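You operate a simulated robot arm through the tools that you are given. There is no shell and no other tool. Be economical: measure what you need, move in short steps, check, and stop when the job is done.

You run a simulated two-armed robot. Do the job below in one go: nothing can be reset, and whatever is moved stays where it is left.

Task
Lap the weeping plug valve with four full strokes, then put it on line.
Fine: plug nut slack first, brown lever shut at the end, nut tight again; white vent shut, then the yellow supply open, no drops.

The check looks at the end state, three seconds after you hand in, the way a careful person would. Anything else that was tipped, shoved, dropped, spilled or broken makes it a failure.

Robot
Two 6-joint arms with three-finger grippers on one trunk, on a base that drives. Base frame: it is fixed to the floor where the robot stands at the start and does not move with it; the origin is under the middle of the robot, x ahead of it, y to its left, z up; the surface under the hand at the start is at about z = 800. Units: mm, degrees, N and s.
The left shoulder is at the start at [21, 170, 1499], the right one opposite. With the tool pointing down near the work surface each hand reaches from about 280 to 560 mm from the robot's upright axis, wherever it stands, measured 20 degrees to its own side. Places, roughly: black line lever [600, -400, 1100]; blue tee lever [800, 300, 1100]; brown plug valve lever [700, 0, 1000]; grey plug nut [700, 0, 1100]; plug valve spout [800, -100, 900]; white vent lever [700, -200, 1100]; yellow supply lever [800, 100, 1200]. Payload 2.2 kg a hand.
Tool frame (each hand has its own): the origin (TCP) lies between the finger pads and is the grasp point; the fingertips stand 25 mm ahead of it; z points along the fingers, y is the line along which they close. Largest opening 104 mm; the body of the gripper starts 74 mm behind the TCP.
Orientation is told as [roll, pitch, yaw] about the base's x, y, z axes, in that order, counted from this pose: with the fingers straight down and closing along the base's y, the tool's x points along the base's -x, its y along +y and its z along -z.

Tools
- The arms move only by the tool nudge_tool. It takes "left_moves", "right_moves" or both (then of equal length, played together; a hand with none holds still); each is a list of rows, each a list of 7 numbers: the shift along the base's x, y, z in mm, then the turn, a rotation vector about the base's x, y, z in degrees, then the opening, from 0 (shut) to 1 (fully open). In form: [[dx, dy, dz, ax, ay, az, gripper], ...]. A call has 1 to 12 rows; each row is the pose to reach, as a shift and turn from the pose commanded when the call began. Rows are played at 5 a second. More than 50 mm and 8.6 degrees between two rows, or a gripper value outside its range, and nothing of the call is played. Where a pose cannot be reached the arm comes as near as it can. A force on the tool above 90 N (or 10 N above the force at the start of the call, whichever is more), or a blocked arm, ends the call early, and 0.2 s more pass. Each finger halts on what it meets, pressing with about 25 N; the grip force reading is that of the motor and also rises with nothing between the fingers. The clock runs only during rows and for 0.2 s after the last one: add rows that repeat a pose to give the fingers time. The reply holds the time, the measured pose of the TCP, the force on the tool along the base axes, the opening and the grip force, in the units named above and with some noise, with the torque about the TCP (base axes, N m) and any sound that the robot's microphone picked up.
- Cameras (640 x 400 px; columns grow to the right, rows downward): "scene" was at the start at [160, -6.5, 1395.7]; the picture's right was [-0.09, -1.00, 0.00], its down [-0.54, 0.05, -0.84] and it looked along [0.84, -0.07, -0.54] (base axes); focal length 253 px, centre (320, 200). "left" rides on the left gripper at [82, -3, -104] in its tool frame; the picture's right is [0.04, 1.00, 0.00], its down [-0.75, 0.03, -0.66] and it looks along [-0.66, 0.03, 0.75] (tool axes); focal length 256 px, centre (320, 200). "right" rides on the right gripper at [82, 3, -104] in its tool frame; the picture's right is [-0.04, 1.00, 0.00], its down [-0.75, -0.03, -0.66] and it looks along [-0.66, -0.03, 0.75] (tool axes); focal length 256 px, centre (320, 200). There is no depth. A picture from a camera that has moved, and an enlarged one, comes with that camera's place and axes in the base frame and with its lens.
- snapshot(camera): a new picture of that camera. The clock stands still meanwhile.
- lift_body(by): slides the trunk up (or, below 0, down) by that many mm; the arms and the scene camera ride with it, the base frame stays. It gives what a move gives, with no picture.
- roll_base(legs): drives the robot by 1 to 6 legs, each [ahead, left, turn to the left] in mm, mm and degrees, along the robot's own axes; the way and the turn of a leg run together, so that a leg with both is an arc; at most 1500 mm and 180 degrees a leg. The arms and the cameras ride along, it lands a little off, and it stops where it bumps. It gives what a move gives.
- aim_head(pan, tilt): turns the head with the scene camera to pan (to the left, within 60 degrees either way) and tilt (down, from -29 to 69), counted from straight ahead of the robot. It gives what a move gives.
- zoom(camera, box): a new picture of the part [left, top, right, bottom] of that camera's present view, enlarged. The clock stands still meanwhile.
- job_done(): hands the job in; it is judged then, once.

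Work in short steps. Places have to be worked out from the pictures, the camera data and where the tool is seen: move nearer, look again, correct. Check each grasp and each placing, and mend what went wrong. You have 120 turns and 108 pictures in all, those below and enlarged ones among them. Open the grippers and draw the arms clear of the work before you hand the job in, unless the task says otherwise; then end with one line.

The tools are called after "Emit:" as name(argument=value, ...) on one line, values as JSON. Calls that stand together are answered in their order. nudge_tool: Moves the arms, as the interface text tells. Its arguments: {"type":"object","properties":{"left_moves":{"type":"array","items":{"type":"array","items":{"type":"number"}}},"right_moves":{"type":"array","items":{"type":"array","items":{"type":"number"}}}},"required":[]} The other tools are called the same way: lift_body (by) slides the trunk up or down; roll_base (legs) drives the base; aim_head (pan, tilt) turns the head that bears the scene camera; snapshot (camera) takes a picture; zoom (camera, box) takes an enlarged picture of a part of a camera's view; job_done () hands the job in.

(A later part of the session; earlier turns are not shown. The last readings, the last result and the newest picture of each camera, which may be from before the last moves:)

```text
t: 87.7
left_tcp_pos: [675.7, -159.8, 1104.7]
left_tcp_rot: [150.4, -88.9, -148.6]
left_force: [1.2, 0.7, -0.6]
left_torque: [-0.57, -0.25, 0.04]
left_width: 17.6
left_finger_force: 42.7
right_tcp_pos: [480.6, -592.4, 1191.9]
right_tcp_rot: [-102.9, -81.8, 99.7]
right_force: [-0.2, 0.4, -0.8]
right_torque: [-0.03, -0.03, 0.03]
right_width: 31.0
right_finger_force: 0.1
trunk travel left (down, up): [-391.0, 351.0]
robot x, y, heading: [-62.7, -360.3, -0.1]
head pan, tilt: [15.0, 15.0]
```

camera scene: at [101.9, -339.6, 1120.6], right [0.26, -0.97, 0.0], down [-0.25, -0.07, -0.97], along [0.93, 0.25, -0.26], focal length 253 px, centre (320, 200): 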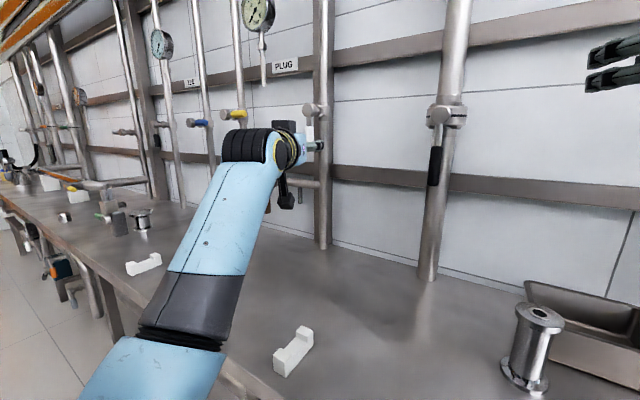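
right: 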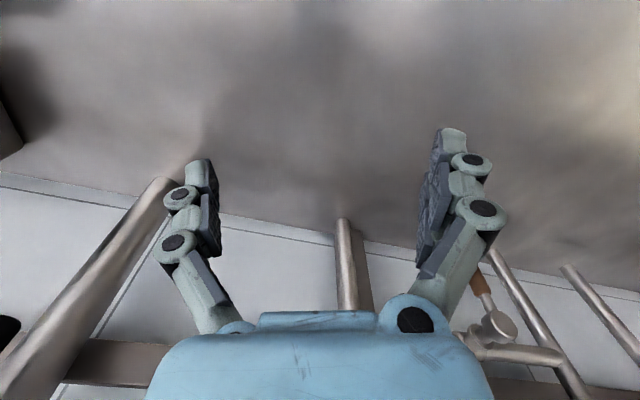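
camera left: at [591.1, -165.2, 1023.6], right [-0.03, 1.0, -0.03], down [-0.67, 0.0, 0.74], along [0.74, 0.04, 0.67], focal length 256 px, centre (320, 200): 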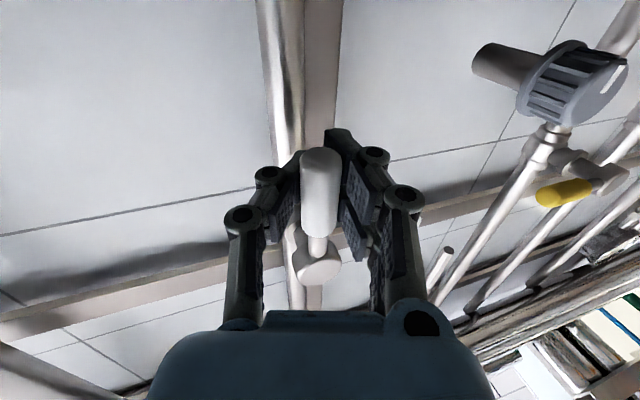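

Good grip (17.6 mm). I try the vent lever toward the right by 8°.

Emit:
nudge_tool(left_moves=[[0, -4.6, 0.2, -4, 0, 0, 0.05], [0, -9.2, 0.6, -8, 0, 0, 0.05], [0, -9.2, 0.6, -8, 0, 0, 0.05]])

```text
t: 88.5
left_tcp_pos: [673.3, -168.0, 1105.4]
left_tcp_rot: [-96.5, -82.5, 98.3]
left_force: [-10.6, 5.8, -2.8]
left_torque: [-0.05, 0.55, 0.15]
left_width: 17.5
left_finger_force: 42.5
right_tcp_pos: [479.8, -591.4, 1193.8]
right_tcp_rot: [-103.2, -81.8, 100.3]
right_force: [-0.1, 0.3, -0.9]
right_torque: [-0.04, -0.01, -0.01]
right_width: 30.8
right_finger_force: 0.1
trunk travel left (down, up): [-391.0, 351.0]
robot x, y, heading: [-61.9, -365.0, -0.0]
head pan, tilt: [15.0, 15.0]
```

It moves freely that way. I continue the arc to about 94°.

Emit:
nudge_tool(left_moves=[[0, -9, 1.9, -8, 0, 0, 0.05], [0, -17.7, 5.1, -16, 0, 0, 0.05], [0, -25.8, 9.4, -24, 0, 0, 0.05], [0, -33.2, 14.8, -32, 0, 0, 0.05], [0, -39.9, 21.2, -40, 0, 0, 0.05], [0, -45.5, 28.5, -48, 0, 0, 0.05], [0, -50.1, 36.4, -56, 0, 0, 0.05], [0, -53.6, 45, -64, 0, 0, 0.05], [0, -55.8, 53.9, -72, 0, 0, 0.05], [0, -56.8, 63.1, -80, 0, 0, 0.05], [0, -56.7, 70, -86, 0, 0, 0.05]])

Emit:
snapshot(camera="left")

Emit:
zoom(camera="scene", box=[220, 70, 380, 220])

```text
t: 90.9
left_tcp_pos: [677.5, -227.6, 1169.1]
left_tcp_rot: [-87.8, 3.4, 91.0]
left_force: [12.5, -2.7, -16.4]
left_torque: [-0.2, -0.04, -0.09]
left_width: 9.7
left_finger_force: 32.2
right_tcp_pos: [483.5, -591.9, 1189.5]
right_tcp_rot: [-101.6, -81.8, 98.3]
right_force: [-0.9, 0.2, 0.1]
right_torque: [0.02, 0.02, 0.01]
right_width: 31.2
right_finger_force: 0.2
trunk travel left (down, up): [-391.0, 351.0]
robot x, y, heading: [-64.3, -362.4, -0.5]
head pan, tilt: [15.0, 15.0]
```

```text
51 pictures are left
camera left: at [575.9, -310.8, 1181.7], right [-0.04, -0.1, -0.99], down [-0.67, 0.74, -0.05], along [0.74, 0.66, -0.09], focal length 256 px, centre (320, 200)
```

left: 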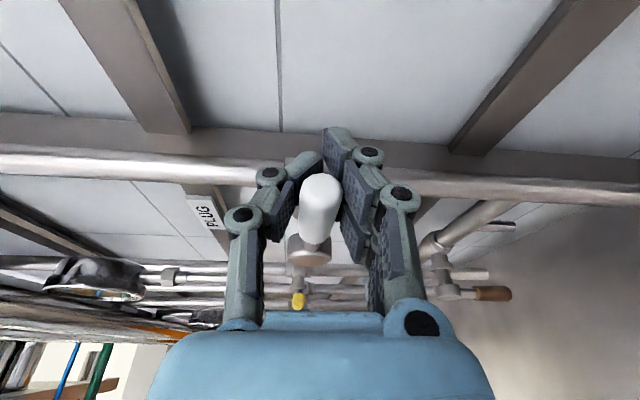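

```text
2.67 times, centred on (300, 145) of scene
camera zoom: at [105.2, -340.1, 1119.9], right [0.25, -0.97, 0.0], down [-0.25, -0.07, -0.96], along [0.93, 0.25, -0.26], focal length 674 px, centre (373, 347)
```

zoom: 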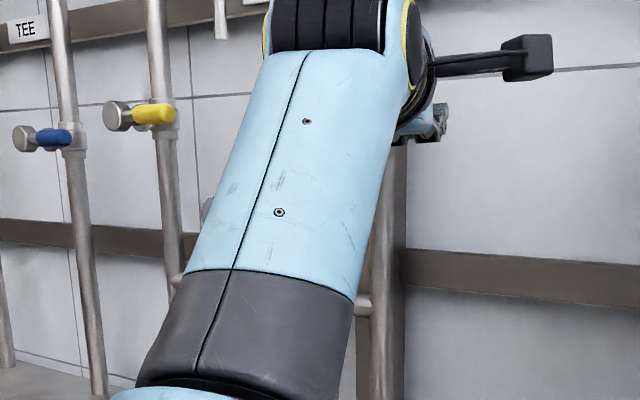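

Nearly there; the stop begins to push back. I press 8 mm further up to make sure the vent reaches its shut stop.

Emit:
nudge_tool(left_moves=[[-4, 0, 4, -2, 0, 0, 0.05], [-6, 0, 8, -3, 0, 0, 0.05], [-6, 0, 10, -3, 0, 0, 0.05], [-6, 0, 10, -3, 0, 0, 0.05]])

Emit:
snapshot(camera="left")

```text
t: 91.9
left_tcp_pos: [677.6, -226.5, 1170.7]
left_tcp_rot: [-86.7, 6.2, 91.1]
left_force: [27.3, -5.5, -36.9]
left_torque: [-0.51, -0.3, -0.64]
left_width: 8.5
left_finger_force: 32.2
right_tcp_pos: [489.2, -593.3, 1187.6]
right_tcp_rot: [-99.9, -81.9, 96.8]
right_force: [0.2, -0.1, -0.5]
right_torque: [-0.01, 0.04, 0.02]
right_width: 31.0
right_finger_force: 0.1
trunk travel left (down, up): [-391.0, 351.0]
robot x, y, heading: [-63.9, -362.3, -0.3]
head pan, tilt: [15.0, 15.0]
```

```text
49 pictures are left
camera left: at [576.0, -310.1, 1188.8], right [-0.05, -0.15, -0.99], down [-0.67, 0.74, -0.08], along [0.74, 0.66, -0.14], focal length 256 px, centre (320, 200)
```

left: 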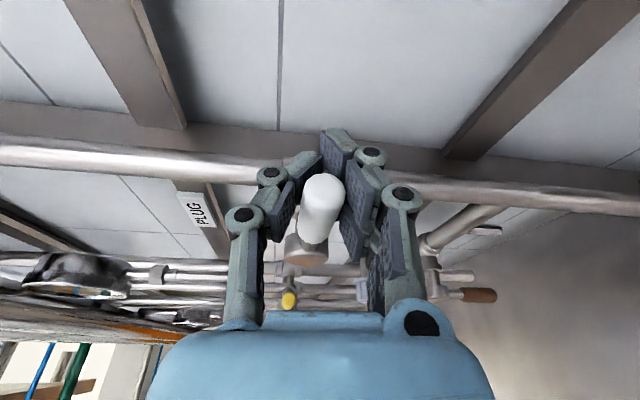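

The vent is hard on its stop. I open, back off and check it from the scene camera.

Emit:
nudge_tool(left_moves=[[2, 0, -8, 0, 0, 0, 0.25], [2, 0, -8, 2, 0, 0, 0.5], [2, 0, -8, 3, 0, 0, 0.5], [-35, 0, -8, 3, 0, 0, 0.5], [-75, 0, -8, 3, 0, 0, 0.5], [-90, 0, -20, 3, 0, 0, 0.5], [-90, 0, -50, 11, 0, 0, 0.5], [-90, 0, -80, 19, 0, 0, 0.5], [-90, 10, -80, 27, 0, 0, 0.5], [-90, 20, -80, 35, 0, 0, 0.5], [-90, 30, -80, 43, 0, 0, 0.5], [-90, 30, -80, 51, 0, 0, 0.5]])

Emit:
roll_base(legs=[[0, 270, 0]])

Emit:
snapshot(camera="scene")

```text
t: 93.3
left_tcp_pos: [591.6, -169.3, 1179.8]
left_tcp_rot: [-90.7, -3.8, 95.4]
left_force: [0.7, 0.5, -0.3]
left_torque: [-0.01, -0.01, 0.01]
left_width: 52.3
left_finger_force: 0.0
left hand out of reach, approached as far as the arm can: row 6, 7
right_tcp_pos: [481.0, -591.7, 1192.4]
right_tcp_rot: [-103.1, -81.9, 99.9]
right_force: [0.5, 0.4, 0.6]
right_torque: [-0.01, -0.01, 0.02]
right_width: 31.1
right_finger_force: 0.0
trunk travel left (down, up): [-391.0, 351.0]
robot x, y, heading: [-61.4, -365.3, -0.3]
head pan, tilt: [15.0, 15.0]
stopped in row 7 (left hand): the arm was blocked; the commanded pose is now the measured one
```

```text
t: 95.3
left_tcp_pos: [592.3, 101.8, 1181.3]
left_tcp_rot: [-90.7, -3.6, 95.4]
left_force: [0.3, 0.4, -1.3]
left_torque: [-0.03, 0.03, -0.07]
left_width: 51.9
left_finger_force: 0.1
right_tcp_pos: [481.3, -321.4, 1193.2]
right_tcp_rot: [-102.8, -81.8, 99.9]
right_force: [-0.3, 0.3, -0.3]
right_torque: [0.01, 0.04, -0.01]
right_width: 31.2
right_finger_force: 0.1
trunk travel left (down, up): [-391.0, 351.0]
robot x, y, heading: [-62.0, -97.9, -0.3]
head pan, tilt: [15.0, 15.0]
```

```text
48 pictures are left
camera scene: at [102.8, -69.1, 1120.6], right [0.26, -0.97, 0.0], down [-0.25, -0.07, -0.97], along [0.93, 0.25, -0.26], focal length 253 px, centre (320, 200)
```

scene: 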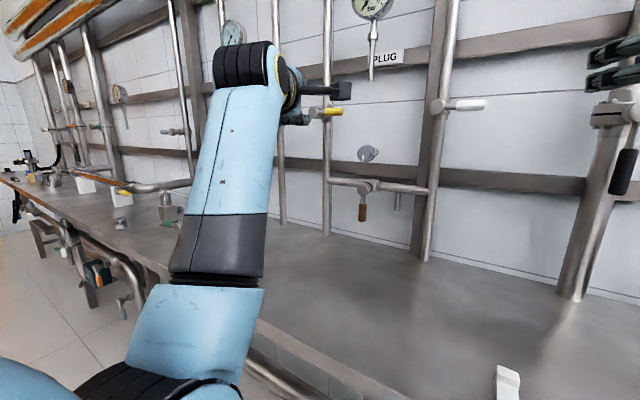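

The vent lever is across its pipe: shut. Now the yellow supply; I look at it with the left camera.

Emit:
snapshot(camera="left")

Emit:
zoom(camera="scene", box=[260, 60, 420, 220])

```text
47 pictures are left
camera left: at [495.8, 10.1, 1177.1], right [0.01, 0.02, -1.0], down [-0.72, 0.69, 0.01], along [0.69, 0.72, 0.03], focal length 256 px, centre (320, 200)
```

left: 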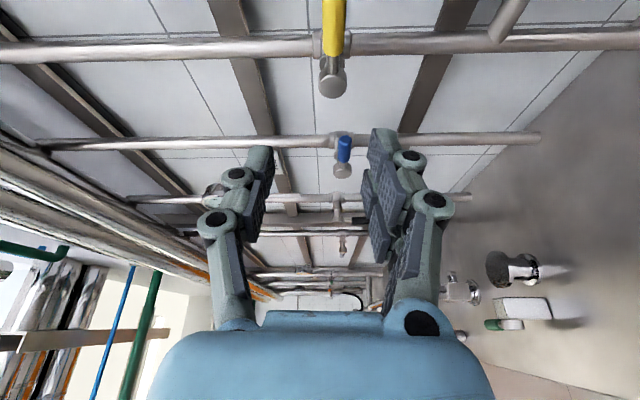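

```text
2.50 times, centred on (340, 140) of scene
camera zoom: at [102.8, -69.1, 1120.6], right [0.26, -0.97, 0.0], down [-0.25, -0.07, -0.97], along [0.93, 0.25, -0.26], focal length 632 px, centre (270, 350)
```

zoom: 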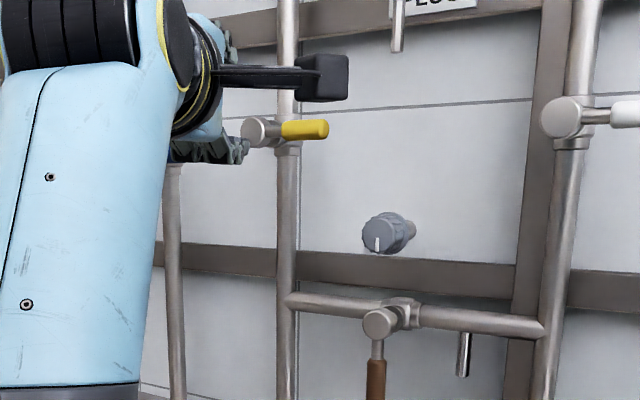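

Estimates for yellow differ in depth, so I move the hand in front of its handle (y ≈ 60, z ≈ 1165) and look again.

Emit:
nudge_tool(left_moves=[[0, -12, -4, 0, 0, 0, 0.5], [5, -24, -8, 0, 0, 0, 0.5], [10, -36, -12, 0, 0, -2, 0.5], [10, -45, -15, 0, 0, -4, 0.5], [10, -45, -15, 0, 0, -4, 0.5]])

Emit:
snapshot(camera="left")

Emit:
zoom(camera="scene", box=[260, 60, 420, 220])

```text
t: 96.7
left_tcp_pos: [606.6, 92.1, 1172.1]
left_tcp_rot: [-92.3, -8.8, 94.7]
left_force: [-0.8, 0.1, 0.2]
left_torque: [-0.01, -0.01, 0.0]
left_width: 52.2
left_finger_force: 0.1
right_tcp_pos: [481.6, -322.0, 1191.9]
right_tcp_rot: [-103.0, -82.0, 99.9]
right_force: [-0.1, -0.1, -0.3]
right_torque: [-0.06, 0.0, -0.01]
right_width: 31.3
right_finger_force: 0.0
trunk travel left (down, up): [-391.0, 351.0]
robot x, y, heading: [-61.4, -96.8, -0.3]
head pan, tilt: [15.0, 15.0]
stopped in row 5 (left hand): the arm was blocked; the commanded pose is now the measured one
```

```text
45 pictures are left
camera left: at [509.0, 3.3, 1158.2], right [0.03, 0.11, -0.99], down [-0.71, 0.7, 0.06], along [0.7, 0.71, 0.1], focal length 256 px, centre (320, 200)
```

left: 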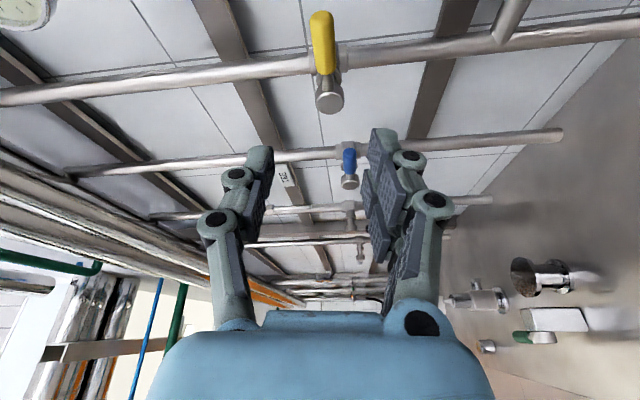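

```text
2.50 times, centred on (340, 140) of scene
camera zoom: at [102.8, -69.8, 1120.6], right [0.26, -0.97, 0.0], down [-0.25, -0.07, -0.97], along [0.93, 0.25, -0.26], focal length 632 px, centre (270, 350)
```

zoom: 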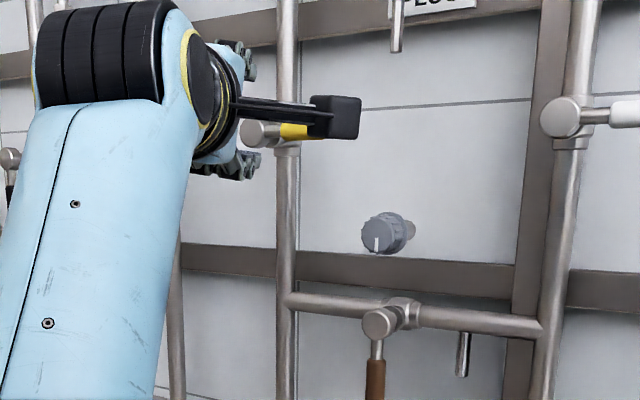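

The arm is at its fold limit here; I shift the base right 45 and back 60 so it works more extended.

Emit:
roll_base(legs=[[-60, -45, 0]])

Emit:
nudge_tool(left_moves=[[20, 2, -3, 0, 0, -2, 0.5], [40, 4, -6, 0, 0, -4, 0.5], [60, 6, -8, 0, 0, -5, 0.5], [80, 8, -8, 0, 0, -5, 0.5], [80, 8, -8, 0, 0, -5, 0.5]])

Emit:
snapshot(camera="left")

```text
t: 97.7
left_tcp_pos: [544.5, 45.5, 1171.6]
left_tcp_rot: [-92.2, -8.7, 94.7]
left_force: [-0.5, -1.3, 0.8]
left_torque: [0.02, -0.01, 0.02]
left_width: 51.6
left_finger_force: 0.1
right_tcp_pos: [420.4, -367.0, 1192.3]
right_tcp_rot: [-103.5, -81.9, 100.4]
right_force: [-0.1, -0.1, 0.0]
right_torque: [0.0, -0.03, 0.04]
right_width: 30.9
right_finger_force: 0.0
trunk travel left (down, up): [-391.0, 351.0]
robot x, y, heading: [-125.6, -139.6, -0.1]
head pan, tilt: [15.0, 15.0]
```

```text
t: 98.9
left_tcp_pos: [625.8, 54.4, 1164.5]
left_tcp_rot: [-92.2, -8.7, 89.6]
left_force: [0.2, 0.7, -0.6]
left_torque: [0.0, -0.04, -0.01]
left_width: 52.4
left_finger_force: 0.0
right_tcp_pos: [420.7, -366.9, 1192.6]
right_tcp_rot: [-103.0, -82.0, 100.0]
right_force: [-0.4, -0.2, -1.2]
right_torque: [-0.01, 0.02, 0.01]
right_width: 31.4
right_finger_force: 0.0
trunk travel left (down, up): [-391.0, 351.0]
robot x, y, heading: [-122.1, -137.5, -0.2]
head pan, tilt: [15.0, 15.0]
```

```text
43 pictures are left
camera left: at [521.4, -25.3, 1149.8], right [0.04, 0.11, -0.99], down [-0.65, 0.76, 0.06], along [0.76, 0.64, 0.1], focal length 256 px, centre (320, 200)
```

left: 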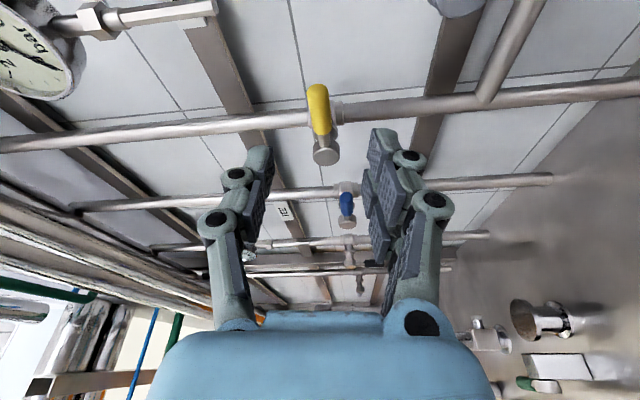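

The yellow handle centre looks to be at about (740, 56, 1167). I move to x = 700 with the roll trimmed to -88° and look again.

Emit:
nudge_tool(left_moves=[[20, 1, 1, -3, 0, 0, 0.5], [40, 2, 2, -7, 0, 0, 0.5], [60, 3, 2, -7, 0, 0, 0.5], [72, 3, 2, -7, 0, 0, 0.5], [72, 3, 2, -7, 0, 0, 0.5]])

Emit:
snapshot(camera="left")

Emit:
zoom(camera="scene", box=[220, 60, 380, 220])

```text
t: 100.1
left_tcp_pos: [696.9, 58.6, 1164.8]
left_tcp_rot: [-92.2, -1.6, 89.6]
left_force: [0.0, 0.2, 0.2]
left_torque: [-0.02, 0.01, -0.02]
left_width: 51.8
left_finger_force: 0.0
right_tcp_pos: [420.9, -366.6, 1192.7]
right_tcp_rot: [-103.0, -81.9, 99.9]
right_force: [0.7, 0.9, 0.7]
right_torque: [-0.02, 0.02, -0.03]
right_width: 30.9
right_finger_force: 0.1
trunk travel left (down, up): [-391.0, 351.0]
robot x, y, heading: [-124.7, -140.4, -0.3]
head pan, tilt: [15.0, 15.0]
```

```text
42 pictures are left
camera left: at [593.4, -23.4, 1161.9], right [0.04, -0.01, -1.0], down [-0.65, 0.76, -0.03], along [0.76, 0.65, 0.02], focal length 256 px, centre (320, 200)
```

left: 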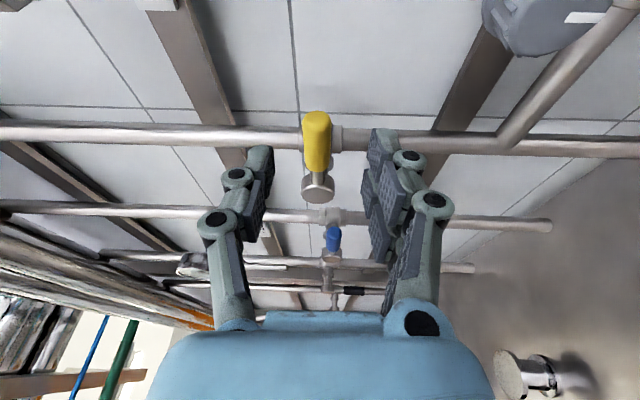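

```text
2.50 times, centred on (300, 140) of scene
camera zoom: at [42.7, -114.9, 1120.6], right [0.26, -0.97, 0.0], down [-0.25, -0.07, -0.97], along [0.93, 0.25, -0.26], focal length 632 px, centre (370, 350)
```

zoom: 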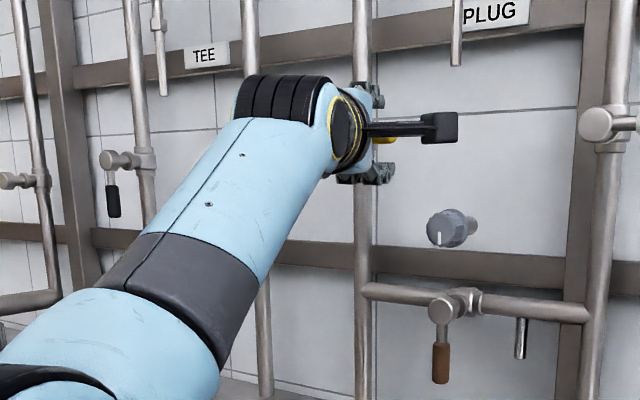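

The handle is about 28 mm ahead and centred. I advance 26 mm and grip.

Emit:
nudge_tool(left_moves=[[13, 0, 1, 0, 0, 0, 0.5], [26, 0, 1, 0, 0, 0, 0.5], [26, 0, 1, 0, 0, 0, 0.3], [26, 0, 1, 0, 0, 0, 0.1], [26, 0, 1, 0, 0, 0, 0.05], [26, 0, 1, 0, 0, 0, 0.05]])

Emit:
snapshot(camera="left")

```text
t: 101.5
left_tcp_pos: [723.7, 59.0, 1164.0]
left_tcp_rot: [-92.2, -1.6, 89.4]
left_force: [0.1, 1.0, -0.2]
left_torque: [-0.01, 0.01, -0.01]
left_width: 5.0
left_finger_force: 0.0
right_tcp_pos: [421.7, -366.2, 1192.7]
right_tcp_rot: [-103.1, -81.9, 99.9]
right_force: [0.2, -0.7, 0.0]
right_torque: [0.03, -0.04, -0.02]
right_width: 31.0
right_finger_force: 0.1
trunk travel left (down, up): [-391.0, 351.0]
robot x, y, heading: [-122.8, -142.0, -0.4]
head pan, tilt: [15.0, 15.0]
```

```text
40 pictures are left
camera left: at [619.6, -23.3, 1162.2], right [0.04, -0.01, -1.0], down [-0.65, 0.76, -0.03], along [0.76, 0.65, 0.02], focal length 256 px, centre (320, 200)
```

left: 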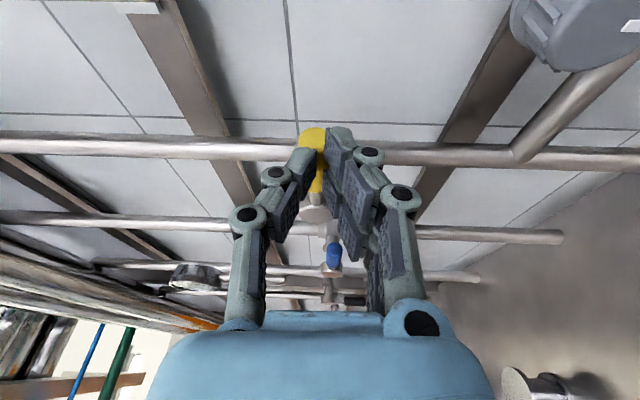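

The fingers closed in front of the handle, so it's further away (x ≈ 760). I open, advance to x ≈ 758 with y +5, and grip.

Emit:
nudge_tool(left_moves=[[-10, 0, 0, 0, 0, 0, 0.3], [-10, 3, 0, 0, 0, 0, 0.5], [-10, 5, 0, 0, 0, 0, 0.5], [10, 5, 0, 0, 0, 0, 0.5], [33, 5, 0, 0, 0, 0, 0.5], [33, 5, 0, 0, 0, 0, 0.3], [33, 5, 0, 0, 0, 0, 0.1], [33, 5, 0, 0, 0, 0, 0.05], [33, 5, 0, 0, 0, 0, 0.05]])

Emit:
snapshot(camera="left")

```text
t: 103.5
left_tcp_pos: [756.8, 63.6, 1163.8]
left_tcp_rot: [-92.1, -1.7, 89.6]
left_force: [0.6, -0.5, -2.4]
left_torque: [-0.13, -0.02, -0.07]
left_width: 14.6
left_finger_force: 40.8
right_tcp_pos: [421.1, -367.0, 1191.9]
right_tcp_rot: [-103.0, -81.9, 99.8]
right_force: [0.1, 0.0, -0.5]
right_torque: [-0.02, 0.02, 0.0]
right_width: 31.3
right_finger_force: 0.1
trunk travel left (down, up): [-391.0, 351.0]
robot x, y, heading: [-124.3, -142.0, -0.1]
head pan, tilt: [15.0, 15.0]
```

```text
39 pictures are left
camera left: at [652.8, -18.4, 1161.4], right [0.04, -0.01, -1.0], down [-0.65, 0.76, -0.03], along [0.76, 0.65, 0.02], focal length 256 px, centre (320, 200)
```

left: 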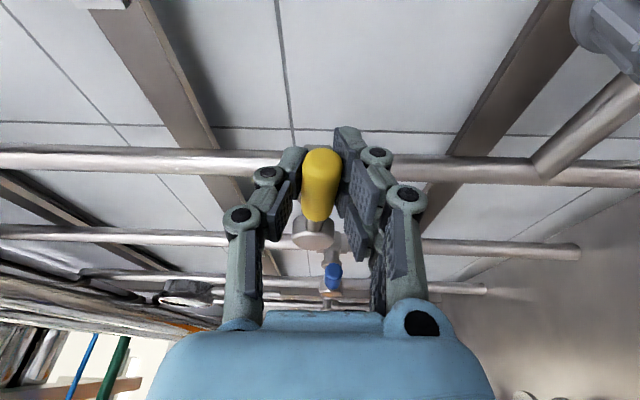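

Good grip. Hub centre is about (y 120, z 1164). I try the lever downward by 8° first.

Emit:
nudge_tool(left_moves=[[-3, 0.1, -3.9, 4, 0, 0, 0.05], [-3, 0.5, -7.8, 8, 0, 0, 0.05], [-3, 0.5, -7.8, 8, 0, 0, 0.05]])

```text
t: 104.3
left_tcp_pos: [756.5, 64.9, 1155.7]
left_tcp_rot: [-92.0, -9.8, 89.5]
left_force: [26.2, 2.8, 2.7]
left_torque: [0.07, 0.04, -0.44]
left_width: 14.5
left_finger_force: 41.0
right_tcp_pos: [425.0, -365.4, 1190.5]
right_tcp_rot: [-101.7, -81.9, 98.6]
right_force: [-0.1, -0.6, 1.2]
right_torque: [-0.04, -0.01, -0.05]
right_width: 31.1
right_finger_force: 0.1
trunk travel left (down, up): [-391.0, 351.0]
robot x, y, heading: [-122.3, -140.5, -0.1]
head pan, tilt: [15.0, 15.0]
```

It moves freely downward (toward in-line with its pipe). I continue to about 94°, opening the supply.

Emit:
nudge_tool(left_moves=[[1, 1.6, -7.6, 8, 0, 0, 0.05], [2, 4.3, -15, 16, 0, 0, 0.05], [2, 8, -21.9, 24, 0, 0, 0.05], [2, 12.6, -28.2, 32, 0, 0, 0.05], [2, 18, -33.8, 40, 0, 0, 0.05], [2, 24.1, -38.6, 48, 0, 0, 0.05], [2, 30.9, -42.5, 56, 0, 0, 0.05], [2, 38.2, -45.5, 64, 0, 0, 0.05], [2, 45.7, -47.4, 72, 0, 0, 0.05], [2, 53.5, -48.2, 80, 0, 0, 0.05], [2, 60, -48.1, 86, 0, 0, 0.05]])

Emit:
snapshot(camera="scene")

Emit:
snapshot(camera="left")

```text
t: 106.7
left_tcp_pos: [762.0, 121.2, 1102.6]
left_tcp_rot: [77.4, -84.2, -79.9]
left_force: [45.8, -0.5, -7.5]
left_torque: [-1.18, -0.22, 0.07]
left_width: 23.8
left_finger_force: 44.9
right_tcp_pos: [428.9, -367.3, 1188.8]
right_tcp_rot: [-100.3, -81.9, 97.1]
right_force: [0.7, 1.0, 0.1]
right_torque: [0.03, 0.02, 0.0]
right_width: 31.2
right_finger_force: 0.1
trunk travel left (down, up): [-391.0, 351.0]
robot x, y, heading: [-126.8, -138.6, -0.1]
head pan, tilt: [15.0, 15.0]
```

```text
38 pictures are left
camera scene: at [49.4, -113.9, 1119.4], right [0.25, -0.97, 0.0], down [-0.26, -0.07, -0.96], along [0.93, 0.24, -0.27], focal length 253 px, centre (320, 200)
```

scene: 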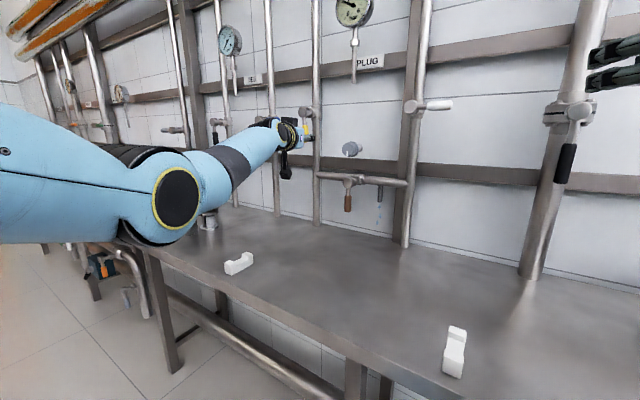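

```text
37 pictures are left
camera left: at [657.7, 130.6, 1022.1], right [0.04, 1.0, 0.06], down [-0.64, -0.02, 0.77], along [0.77, -0.07, 0.64], focal length 256 px, centre (320, 200)
```

left: 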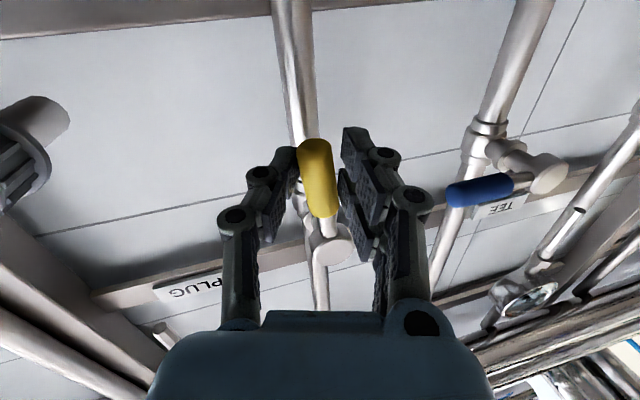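

There may be drops under the spout; I zoom on it and on the gauge.

Emit:
zoom(camera="scene", box=[320, 130, 440, 260])

Emit:
zoom(camera="scene", box=[280, 0, 440, 160])

```text
3.08 times, centred on (380, 195) of scene
camera zoom: at [49.4, -113.9, 1119.4], right [0.25, -0.97, 0.0], down [-0.26, -0.07, -0.96], along [0.93, 0.24, -0.27], focal length 778 px, centre (135, 215)
```

zoom: 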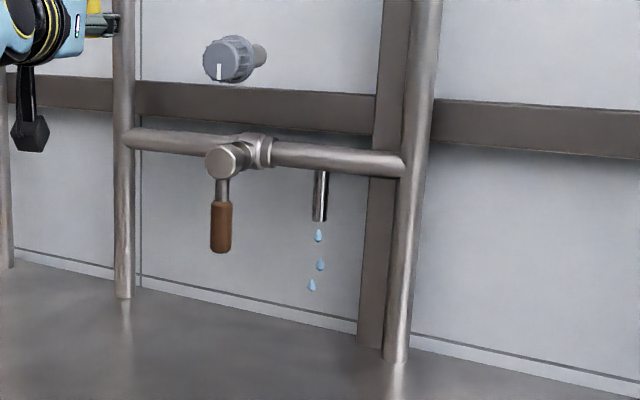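

```text
2.50 times, centred on (360, 80) of scene
camera zoom: at [49.4, -113.9, 1119.4], right [0.25, -0.97, 0.0], down [-0.26, -0.07, -0.96], along [0.93, 0.24, -0.27], focal length 632 px, centre (220, 500)
```

zoom: 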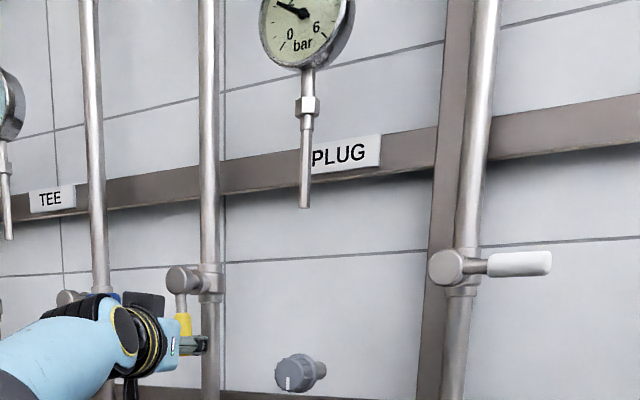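

It weeps: drops are falling with the gauge at about 2 bar. I shut the supply again at once along the reverse arc.

Emit:
nudge_tool(left_moves=[[2, -8.4, 0, -8, 0, 0, 0.05], [3, -16.1, 1.1, -16, 0, 0, 0.05], [3, -23.7, 3.3, -24, 0, 0, 0.05], [3, -30.8, 6.5, -32, 0, 0, 0.05], [3, -37.4, 10.6, -40, 0, 0, 0.05], [3, -43.4, 15.6, -48, 0, 0, 0.05], [3, -48.6, 21.4, -56, 0, 0, 0.05], [3, -53, 27.9, -64, 0, 0, 0.05], [3, -56.4, 34.9, -72, 0, 0, 0.05], [3, -58.8, 42.4, -80, 0, 0, 0.05], [3, -60.2, 50, -88, 0, 0, 0.05], [3, -60.5, 57.9, -96, 0, 0, 0.05]])

Emit:
nudge_tool(left_moves=[[0, 0, 3, -2, 0, 0, 0.05], [0, 0, 6, -3, 0, 0, 0.05], [0, 0, 8, -3, 0, 0, 0.05], [0, 0, 8, -3, 0, 0, 0.05]])

Emit:
snapshot(camera="scene")

```text
t: 109.3
left_tcp_pos: [759.7, 60.9, 1167.6]
left_tcp_rot: [-92.2, 0.5, 89.5]
left_force: [-4.5, -2.1, -14.9]
left_torque: [-0.81, 0.39, -0.29]
left_width: 14.1
left_finger_force: 38.9
right_tcp_pos: [422.7, -367.6, 1192.6]
right_tcp_rot: [-102.5, -81.9, 99.3]
right_force: [0.0, 0.3, 0.7]
right_torque: [-0.02, -0.01, -0.02]
right_width: 31.3
right_finger_force: 0.0
trunk travel left (down, up): [-391.0, 351.0]
robot x, y, heading: [-119.5, -139.7, -0.1]
head pan, tilt: [15.0, 15.0]
```

```text
t: 110.3
left_tcp_pos: [759.7, 61.8, 1170.9]
left_tcp_rot: [-91.8, 3.4, 89.6]
left_force: [-8.8, -10.1, -23.2]
left_torque: [-0.92, 0.4, 0.11]
left_width: 14.3
left_finger_force: 39.9
right_tcp_pos: [424.0, -367.9, 1191.7]
right_tcp_rot: [-102.4, -81.9, 99.2]
right_force: [-0.1, 1.3, 1.2]
right_torque: [-0.02, -0.03, 0.02]
right_width: 31.1
right_finger_force: 0.2
trunk travel left (down, up): [-391.0, 351.0]
robot x, y, heading: [-123.8, -140.7, -0.1]
head pan, tilt: [15.0, 15.0]
```

```text
34 pictures are left
camera scene: at [44.3, -115.8, 1120.2], right [0.26, -0.97, 0.0], down [-0.25, -0.07, -0.97], along [0.93, 0.25, -0.26], focal length 253 px, centre (320, 200)
```

scene: 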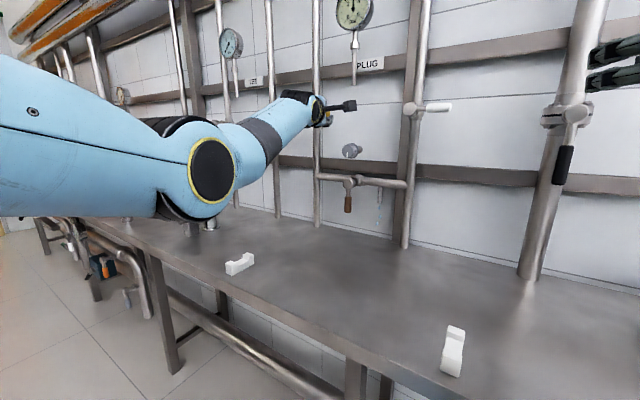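

The supply is shut again, but trapped pressure remains, so the vent must be opened before lapping again. I release yellow and back off, then shift the base right toward the vent.

Emit:
nudge_tool(left_moves=[[0, 0, -7, 0, 0, 0, 0.3], [0, 0, -7, 3, 0, 0, 0.5], [0, 0, -7, 3, 0, 0, 0.5], [-40, 0, -7, 3, 0, 0, 0.5], [-80, 0, -7, 3, 0, 0, 0.5], [-115, 0, -7, 3, 0, 0, 0.5], [-115, 0, -7, 3, 0, 0, 0.5]])

Emit:
roll_base(legs=[[0, -225, 0]])

Emit:
zoom(camera="scene", box=[220, 0, 380, 220])

```text
t: 111.9
left_tcp_pos: [642.9, 62.2, 1168.3]
left_tcp_rot: [-92.2, 0.4, 89.6]
left_force: [0.2, -0.2, -0.1]
left_torque: [-0.01, 0.04, 0.03]
left_width: 51.8
left_finger_force: 0.0
right_tcp_pos: [422.5, -365.9, 1191.4]
right_tcp_rot: [-103.0, -81.8, 99.8]
right_force: [0.1, -0.8, 0.4]
right_torque: [0.01, 0.03, 0.01]
right_width: 31.1
right_finger_force: 0.1
trunk travel left (down, up): [-391.0, 351.0]
robot x, y, heading: [-123.4, -139.5, -0.3]
head pan, tilt: [15.0, 15.0]
```

```text
t: 113.6
left_tcp_pos: [644.1, -166.1, 1169.1]
left_tcp_rot: [-92.2, 0.2, 89.6]
left_force: [0.4, -0.8, 0.2]
left_torque: [0.01, 0.0, 0.06]
left_width: 52.1
left_finger_force: 0.1
right_tcp_pos: [420.8, -596.2, 1192.0]
right_tcp_rot: [-103.0, -81.8, 100.0]
right_force: [0.0, -0.4, 0.0]
right_torque: [-0.01, -0.01, 0.05]
right_width: 31.5
right_finger_force: 0.0
trunk travel left (down, up): [-391.0, 351.0]
robot x, y, heading: [-122.8, -368.4, -0.3]
head pan, tilt: [15.0, 15.0]
```

```text
1.82 times, centred on (300, 110) of scene
camera zoom: at [42.1, -344.2, 1120.6], right [0.26, -0.97, 0.0], down [-0.25, -0.07, -0.97], along [0.93, 0.25, -0.26], focal length 460 px, centre (356, 364)
```

zoom: 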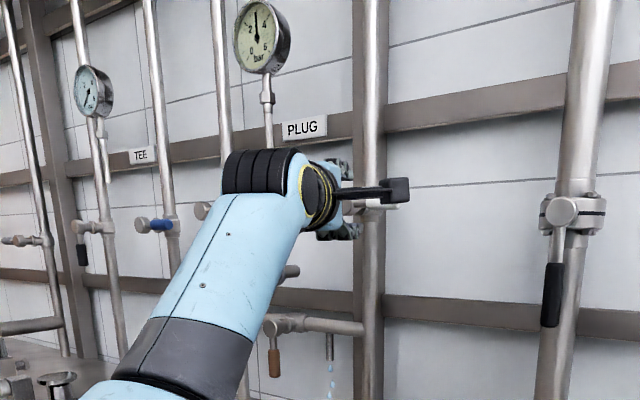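

The gauge holds at 3 bar and it still weeps. I grip the vent handle (at about (675, -227, 1171)) to open it.

Emit:
nudge_tool(left_moves=[[-12, -20, 2, 0, 0, 0, 0.5], [-12, -40, 2, 0, 0, 0, 0.5], [-12, -60, 2, 0, 0, 0, 0.5], [8, -60, 2, 0, 0, 0, 0.5], [28, -60, 2, 0, 0, 0, 0.5], [28, -60, 2, 0, 0, 0, 0.3], [28, -60, 2, 0, 0, 0, 0.1], [28, -60, 2, 0, 0, 0, 0.05], [28, -60, 2, 0, 0, 0, 0.05]])

Emit:
snapshot(camera="left")

```text
t: 115.6
left_tcp_pos: [676.3, -225.0, 1167.5]
left_tcp_rot: [-91.9, 0.4, 89.6]
left_force: [21.8, -0.1, -5.4]
left_torque: [-0.33, 0.14, 0.42]
left_width: 11.5
left_finger_force: 34.5
right_tcp_pos: [425.4, -594.9, 1190.3]
right_tcp_rot: [-101.6, -81.9, 98.5]
right_force: [-1.1, -0.9, -0.1]
right_torque: [0.02, -0.01, 0.01]
right_width: 31.4
right_finger_force: 0.0
trunk travel left (down, up): [-391.0, 351.0]
robot x, y, heading: [-125.1, -370.0, -0.2]
head pan, tilt: [15.0, 15.0]
```

```text
32 pictures are left
camera left: at [572.0, -307.2, 1167.3], right [0.03, -0.05, -1.0], down [-0.65, 0.76, -0.06], along [0.76, 0.65, 0.0], focal length 256 px, centre (320, 200)
```

left: 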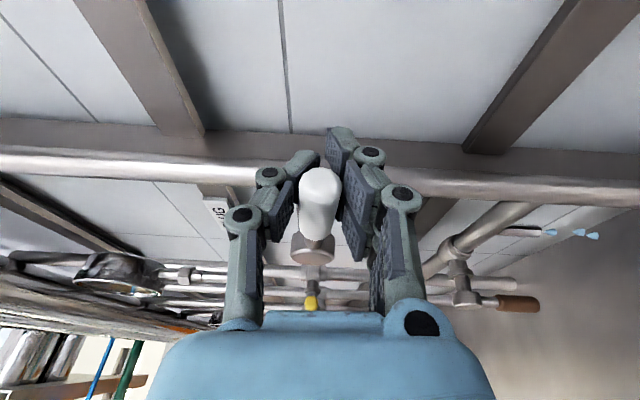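

Gripped. I swing the vent lever back down to open it fully.

Emit:
nudge_tool(left_moves=[[-6, 0.6, -9.2, 8, 0, 0, 0.05], [-6, 2.6, -18.2, 16, 0, 0, 0.05], [-6, 5.7, -26.8, 24, 0, 0, 0.05], [-6, 10, -35, 32, 0, 0, 0.05], [-6, 15.4, -42.4, 40, 0, 0, 0.05], [-6, 21.8, -49, 48, 0, 0, 0.05], [-6, 29.1, -54.7, 56, 0, 0, 0.05], [-6, 37.1, -59.3, 64, 0, 0, 0.05], [-6, 45.6, -62.8, 72, 0, 0, 0.05], [-6, 54.5, -65, 80, 0, 0, 0.05], [-6, 63.7, -66, 88, 0, 0, 0.05], [-6, 73, -65.7, 92, 0, 0, 0.05]])

Emit:
zoom(camera="scene", box=[220, 0, 380, 220])

```text
t: 118.2
left_tcp_pos: [670.9, -158.0, 1100.3]
left_tcp_rot: [57.9, -88.1, -60.6]
left_force: [47.4, -18.7, -4.0]
left_torque: [-0.81, 0.13, -0.22]
left_width: 18.9
left_finger_force: 43.7
right_tcp_pos: [427.5, -598.6, 1187.6]
right_tcp_rot: [-100.4, -82.0, 97.3]
right_force: [0.1, -0.7, 0.0]
right_torque: [-0.02, -0.02, 0.01]
right_width: 31.5
right_finger_force: 0.2
trunk travel left (down, up): [-391.0, 351.0]
robot x, y, heading: [-127.1, -367.7, -0.3]
head pan, tilt: [15.0, 15.0]
```

```text
1.82 times, centred on (300, 110) of scene
camera zoom: at [48.6, -345.5, 1119.5], right [0.25, -0.97, 0.0], down [-0.26, -0.06, -0.96], along [0.93, 0.25, -0.26], focal length 460 px, centre (356, 364)
```

zoom: 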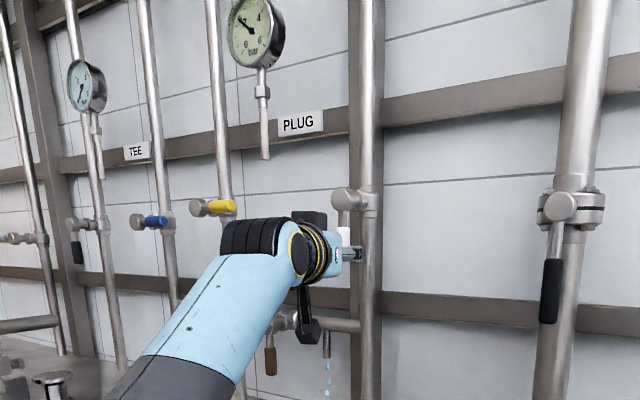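

The vent is open and the gauge is dropping. I release, back off and shift the base left to the nut.

Emit:
nudge_tool(left_moves=[[0, -6, 0, 0, 0, 0, 0.3], [0, -8, 0, 0, 0, 0, 0.5], [0, -8, 0, 0, 0, 0, 0.5], [-40, -8, 0, 0, 0, 0, 0.6], [-70, -8, -10, 0, 0, 0, 0.7], [-70, -8, -30, 8, 0, 0, 0.7], [-70, -8, -30, 16, 0, 0, 0.7], [-70, -8, -30, 24, 0, 0, 0.7], [-70, -8, -30, 32, 0, 0, 0.7], [-70, -8, -30, 38, 0, 0, 0.7]])

Emit:
roll_base(legs=[[0, 145, 0]])

Emit:
snapshot(camera="left")

```text
t: 120.4
left_tcp_pos: [595.6, -160.3, 1076.2]
left_tcp_rot: [87.3, -50.3, -89.4]
left_force: [0.1, -0.4, -0.2]
left_torque: [-0.03, 0.0, -0.02]
left_width: 72.9
left_finger_force: 0.0
right_tcp_pos: [422.3, -595.1, 1192.5]
right_tcp_rot: [-102.9, -81.9, 100.0]
right_force: [0.4, -0.7, -0.2]
right_torque: [0.0, -0.01, 0.0]
right_width: 31.1
right_finger_force: 0.0
trunk travel left (down, up): [-391.0, 351.0]
robot x, y, heading: [-122.7, -364.3, -0.4]
head pan, tilt: [15.0, 15.0]
```

```text
t: 121.8
left_tcp_pos: [594.7, -12.2, 1075.7]
left_tcp_rot: [87.4, -50.5, -89.3]
left_force: [0.2, 0.6, 0.1]
left_torque: [-0.01, -0.05, -0.04]
left_width: 72.8
left_finger_force: 0.0
right_tcp_pos: [421.5, -447.7, 1192.6]
right_tcp_rot: [-102.9, -81.9, 99.8]
right_force: [0.1, 0.7, 0.0]
right_torque: [0.02, 0.02, -0.04]
right_width: 31.0
right_finger_force: 0.1
trunk travel left (down, up): [-391.0, 351.0]
robot x, y, heading: [-125.3, -226.3, -0.0]
head pan, tilt: [15.0, 15.0]
```

```text
30 pictures are left
camera left: at [490.9, 39.1, 1013.2], right [0.04, 0.79, 0.61], down [-0.65, -0.44, 0.62], along [0.76, -0.42, 0.5], focal length 256 px, centre (320, 200)
```

left: 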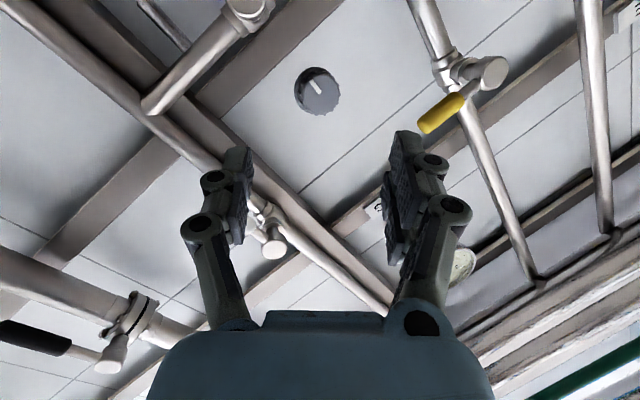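

I go straight in to the known nut place (727, -19, 1068) at this +38° roll and grip.

Emit:
nudge_tool(left_moves=[[25, -4, -5, 0, 0, 0, 0.7], [55, -7, -8, 0, 0, 0, 0.7], [85, -7, -8, 0, 0, 0, 0.7], [110, -7, -8, 0, 0, 0, 0.7], [132, -7, -8, 0, 0, 0, 0.7], [132, -7, -8, 0, 0, 0, 0.7], [132, -7, -8, 0, 0, 0, 0.5], [132, -7, -8, 0, 0, 0, 0.3], [132, -7, -8, 0, 0, 0, 0.15], [132, -7, -8, 0, 0, 0, 0.1], [132, -7, -8, 0, 0, 0, 0.1]])

Emit:
nudge_tool(left_moves=[[0, 0, 0, -8, 0, 0, 0.1], [0, 0, 0, -16, 0, 0, 0.1], [0, 0, 0, -24, 0, 0, 0.1], [0, 0, 0, -32, 0, 0, 0.1], [0, 0, 0, -40, 0, 0, 0.1], [0, 0, 0, -48, 0, 0, 0.1], [0, 0, 0, -56, 0, 0, 0.1], [0, 0, 0, -64, 0, 0, 0.1], [0, 0, 0, -72, 0, 0, 0.1], [0, 0, 0, -80, 0, 0, 0.1], [0, 0, 0, -88, 0, 0, 0.1], [0, 0, 0, -96, 0, 0, 0.1]])

Emit:
nudge_tool(left_moves=[[-1, 0, 0, -8, 0, 0, 0.1], [-1, 0, 0, -16, 0, 0, 0.1], [-1, 0, 0, -24, 0, 0, 0.1], [-1, 0, 0, -32, 0, 0, 0.1]])

Emit:
snapshot(camera="left")

```text
t: 124.2
left_tcp_pos: [726.7, -17.6, 1070.7]
left_tcp_rot: [87.7, -50.2, -89.7]
left_force: [16.7, 14.8, 17.3]
left_torque: [0.36, 1.21, -1.06]
left_width: 39.6
left_finger_force: 44.6
right_tcp_pos: [423.2, -446.8, 1193.3]
right_tcp_rot: [-103.0, -81.9, 99.9]
right_force: [0.0, -0.1, 0.3]
right_torque: [0.02, 0.0, 0.01]
right_width: 31.2
right_finger_force: 0.0
trunk travel left (down, up): [-391.0, 351.0]
robot x, y, heading: [-124.4, -223.4, -0.2]
head pan, tilt: [15.0, 15.0]
```

```text
t: 126.8
left_tcp_pos: [727.2, -21.9, 1067.9]
left_tcp_rot: [-92.0, -33.5, 89.4]
left_force: [13.3, 4.8, 15.1]
left_torque: [0.12, 0.18, -0.22]
left_width: 38.3
left_finger_force: 45.1
right_tcp_pos: [421.6, -449.9, 1191.7]
right_tcp_rot: [-103.0, -81.8, 99.9]
right_force: [-0.2, 0.0, -0.1]
right_torque: [-0.02, 0.01, 0.02]
right_width: 31.0
right_finger_force: 0.0
trunk travel left (down, up): [-391.0, 351.0]
robot x, y, heading: [-125.0, -223.3, -0.2]
head pan, tilt: [15.0, 15.0]
```

```text
t: 127.8
left_tcp_pos: [724.8, -24.1, 1069.0]
left_tcp_rot: [-92.2, -1.6, 89.4]
left_force: [10.7, -7.8, 16.7]
left_torque: [0.26, 0.24, -0.7]
left_width: 36.9
left_finger_force: 45.0
right_tcp_pos: [420.0, -450.9, 1190.9]
right_tcp_rot: [-103.3, -82.0, 100.2]
right_force: [0.0, -0.2, -0.4]
right_torque: [0.02, -0.02, -0.02]
right_width: 31.3
right_finger_force: 0.1
trunk travel left (down, up): [-391.0, 351.0]
robot x, y, heading: [-119.8, -225.3, 0.0]
head pan, tilt: [15.0, 15.0]
```

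```text
29 pictures are left
camera left: at [621.2, -104.9, 1065.5], right [0.04, -0.01, -1.0], down [-0.65, 0.76, -0.04], along [0.76, 0.65, 0.02], focal length 256 px, centre (320, 200)
```

left: 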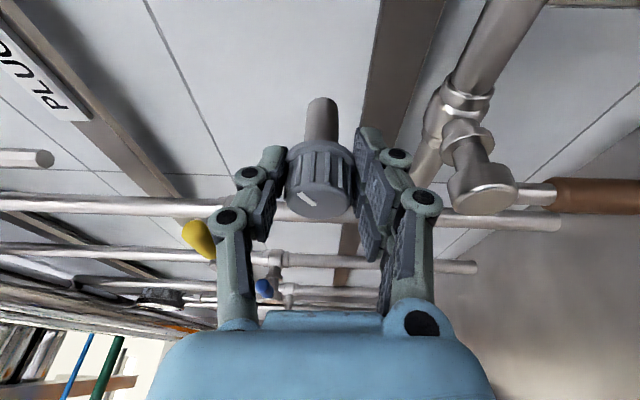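

The tick now points roughly up-right of vertical, about 130° of slack. I regrip and add roughly another 70° so it's clearly slack.

Emit:
nudge_tool(left_moves=[[0, 3, 0, 0, 0, 0, 0.4], [0, 3, 0, 0, 0, 0, 0.65], [0, 3, 0, 8, 0, 0, 0.65], [0, 3, 0, 16, 0, 0, 0.65], [0, 3, 0, 24, 0, 0, 0.65], [0, 3, 0, 32, 0, 0, 0.65], [0, 3, 0, 40, 0, 0, 0.65], [0, 3, 0, 48, 0, 0, 0.65], [0, 3, 0, 56, 0, 0, 0.65], [0, 3, 0, 64, 0, 0, 0.5], [0, 3, 0, 72, 0, 0, 0.3], [0, 3, 0, 72, 0, 0, 0.1]])

Emit:
nudge_tool(left_moves=[[0, 0, 0, 0, 0, 0, 0.1], [0, 0, 0, 0, 0, 0, 0.1], [0, 0, 0, -8, 0, 0, 0.1], [0, 0, 0, -16, 0, 0, 0.1], [0, 0, 0, -24, 0, 0, 0.1], [0, 0, 0, -32, 0, 0, 0.1], [0, 0, 0, -40, 0, 0, 0.1], [0, 0, 0, -48, 0, 0, 0.1], [0, 0, 0, -56, 0, 0, 0.1], [0, 0, 0, -64, 0, 0, 0.1], [0, 0, 0, -72, 0, 0, 0.1]])

Emit:
snapshot(camera="left")

```text
t: 130.4
left_tcp_pos: [725.8, -17.0, 1068.6]
left_tcp_rot: [-91.2, -73.6, 88.7]
left_force: [0.5, -0.8, 1.4]
left_torque: [-0.24, -0.61, -1.27]
left_width: 40.6
left_finger_force: 45.5
right_tcp_pos: [421.9, -448.8, 1192.4]
right_tcp_rot: [-103.1, -81.9, 100.0]
right_force: [-0.7, -0.2, 0.5]
right_torque: [0.02, -0.05, 0.01]
right_width: 31.2
right_finger_force: 0.0
trunk travel left (down, up): [-391.0, 351.0]
robot x, y, heading: [-122.6, -223.9, -0.1]
head pan, tilt: [15.0, 15.0]
```

```text
t: 132.8
left_tcp_pos: [726.7, -19.6, 1068.5]
left_tcp_rot: [-92.3, -1.7, 89.6]
left_force: [16.4, -10.6, 15.9]
left_torque: [0.47, -0.55, -0.48]
left_width: 37.1
left_finger_force: 45.1
right_tcp_pos: [422.3, -449.3, 1192.7]
right_tcp_rot: [-103.2, -82.0, 100.1]
right_force: [-0.2, 0.1, -0.2]
right_torque: [0.01, -0.03, -0.04]
right_width: 30.9
right_finger_force: 0.0
trunk travel left (down, up): [-391.0, 351.0]
robot x, y, heading: [-123.0, -222.0, -0.0]
head pan, tilt: [15.0, 15.0]
```

```text
28 pictures are left
camera left: at [622.2, -101.2, 1065.5], right [0.04, -0.01, -1.0], down [-0.65, 0.76, -0.03], along [0.76, 0.65, 0.02], focal length 256 px, centre (320, 200)
```

left: 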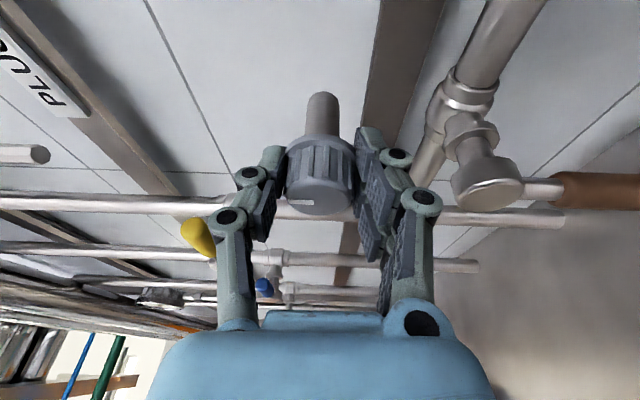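

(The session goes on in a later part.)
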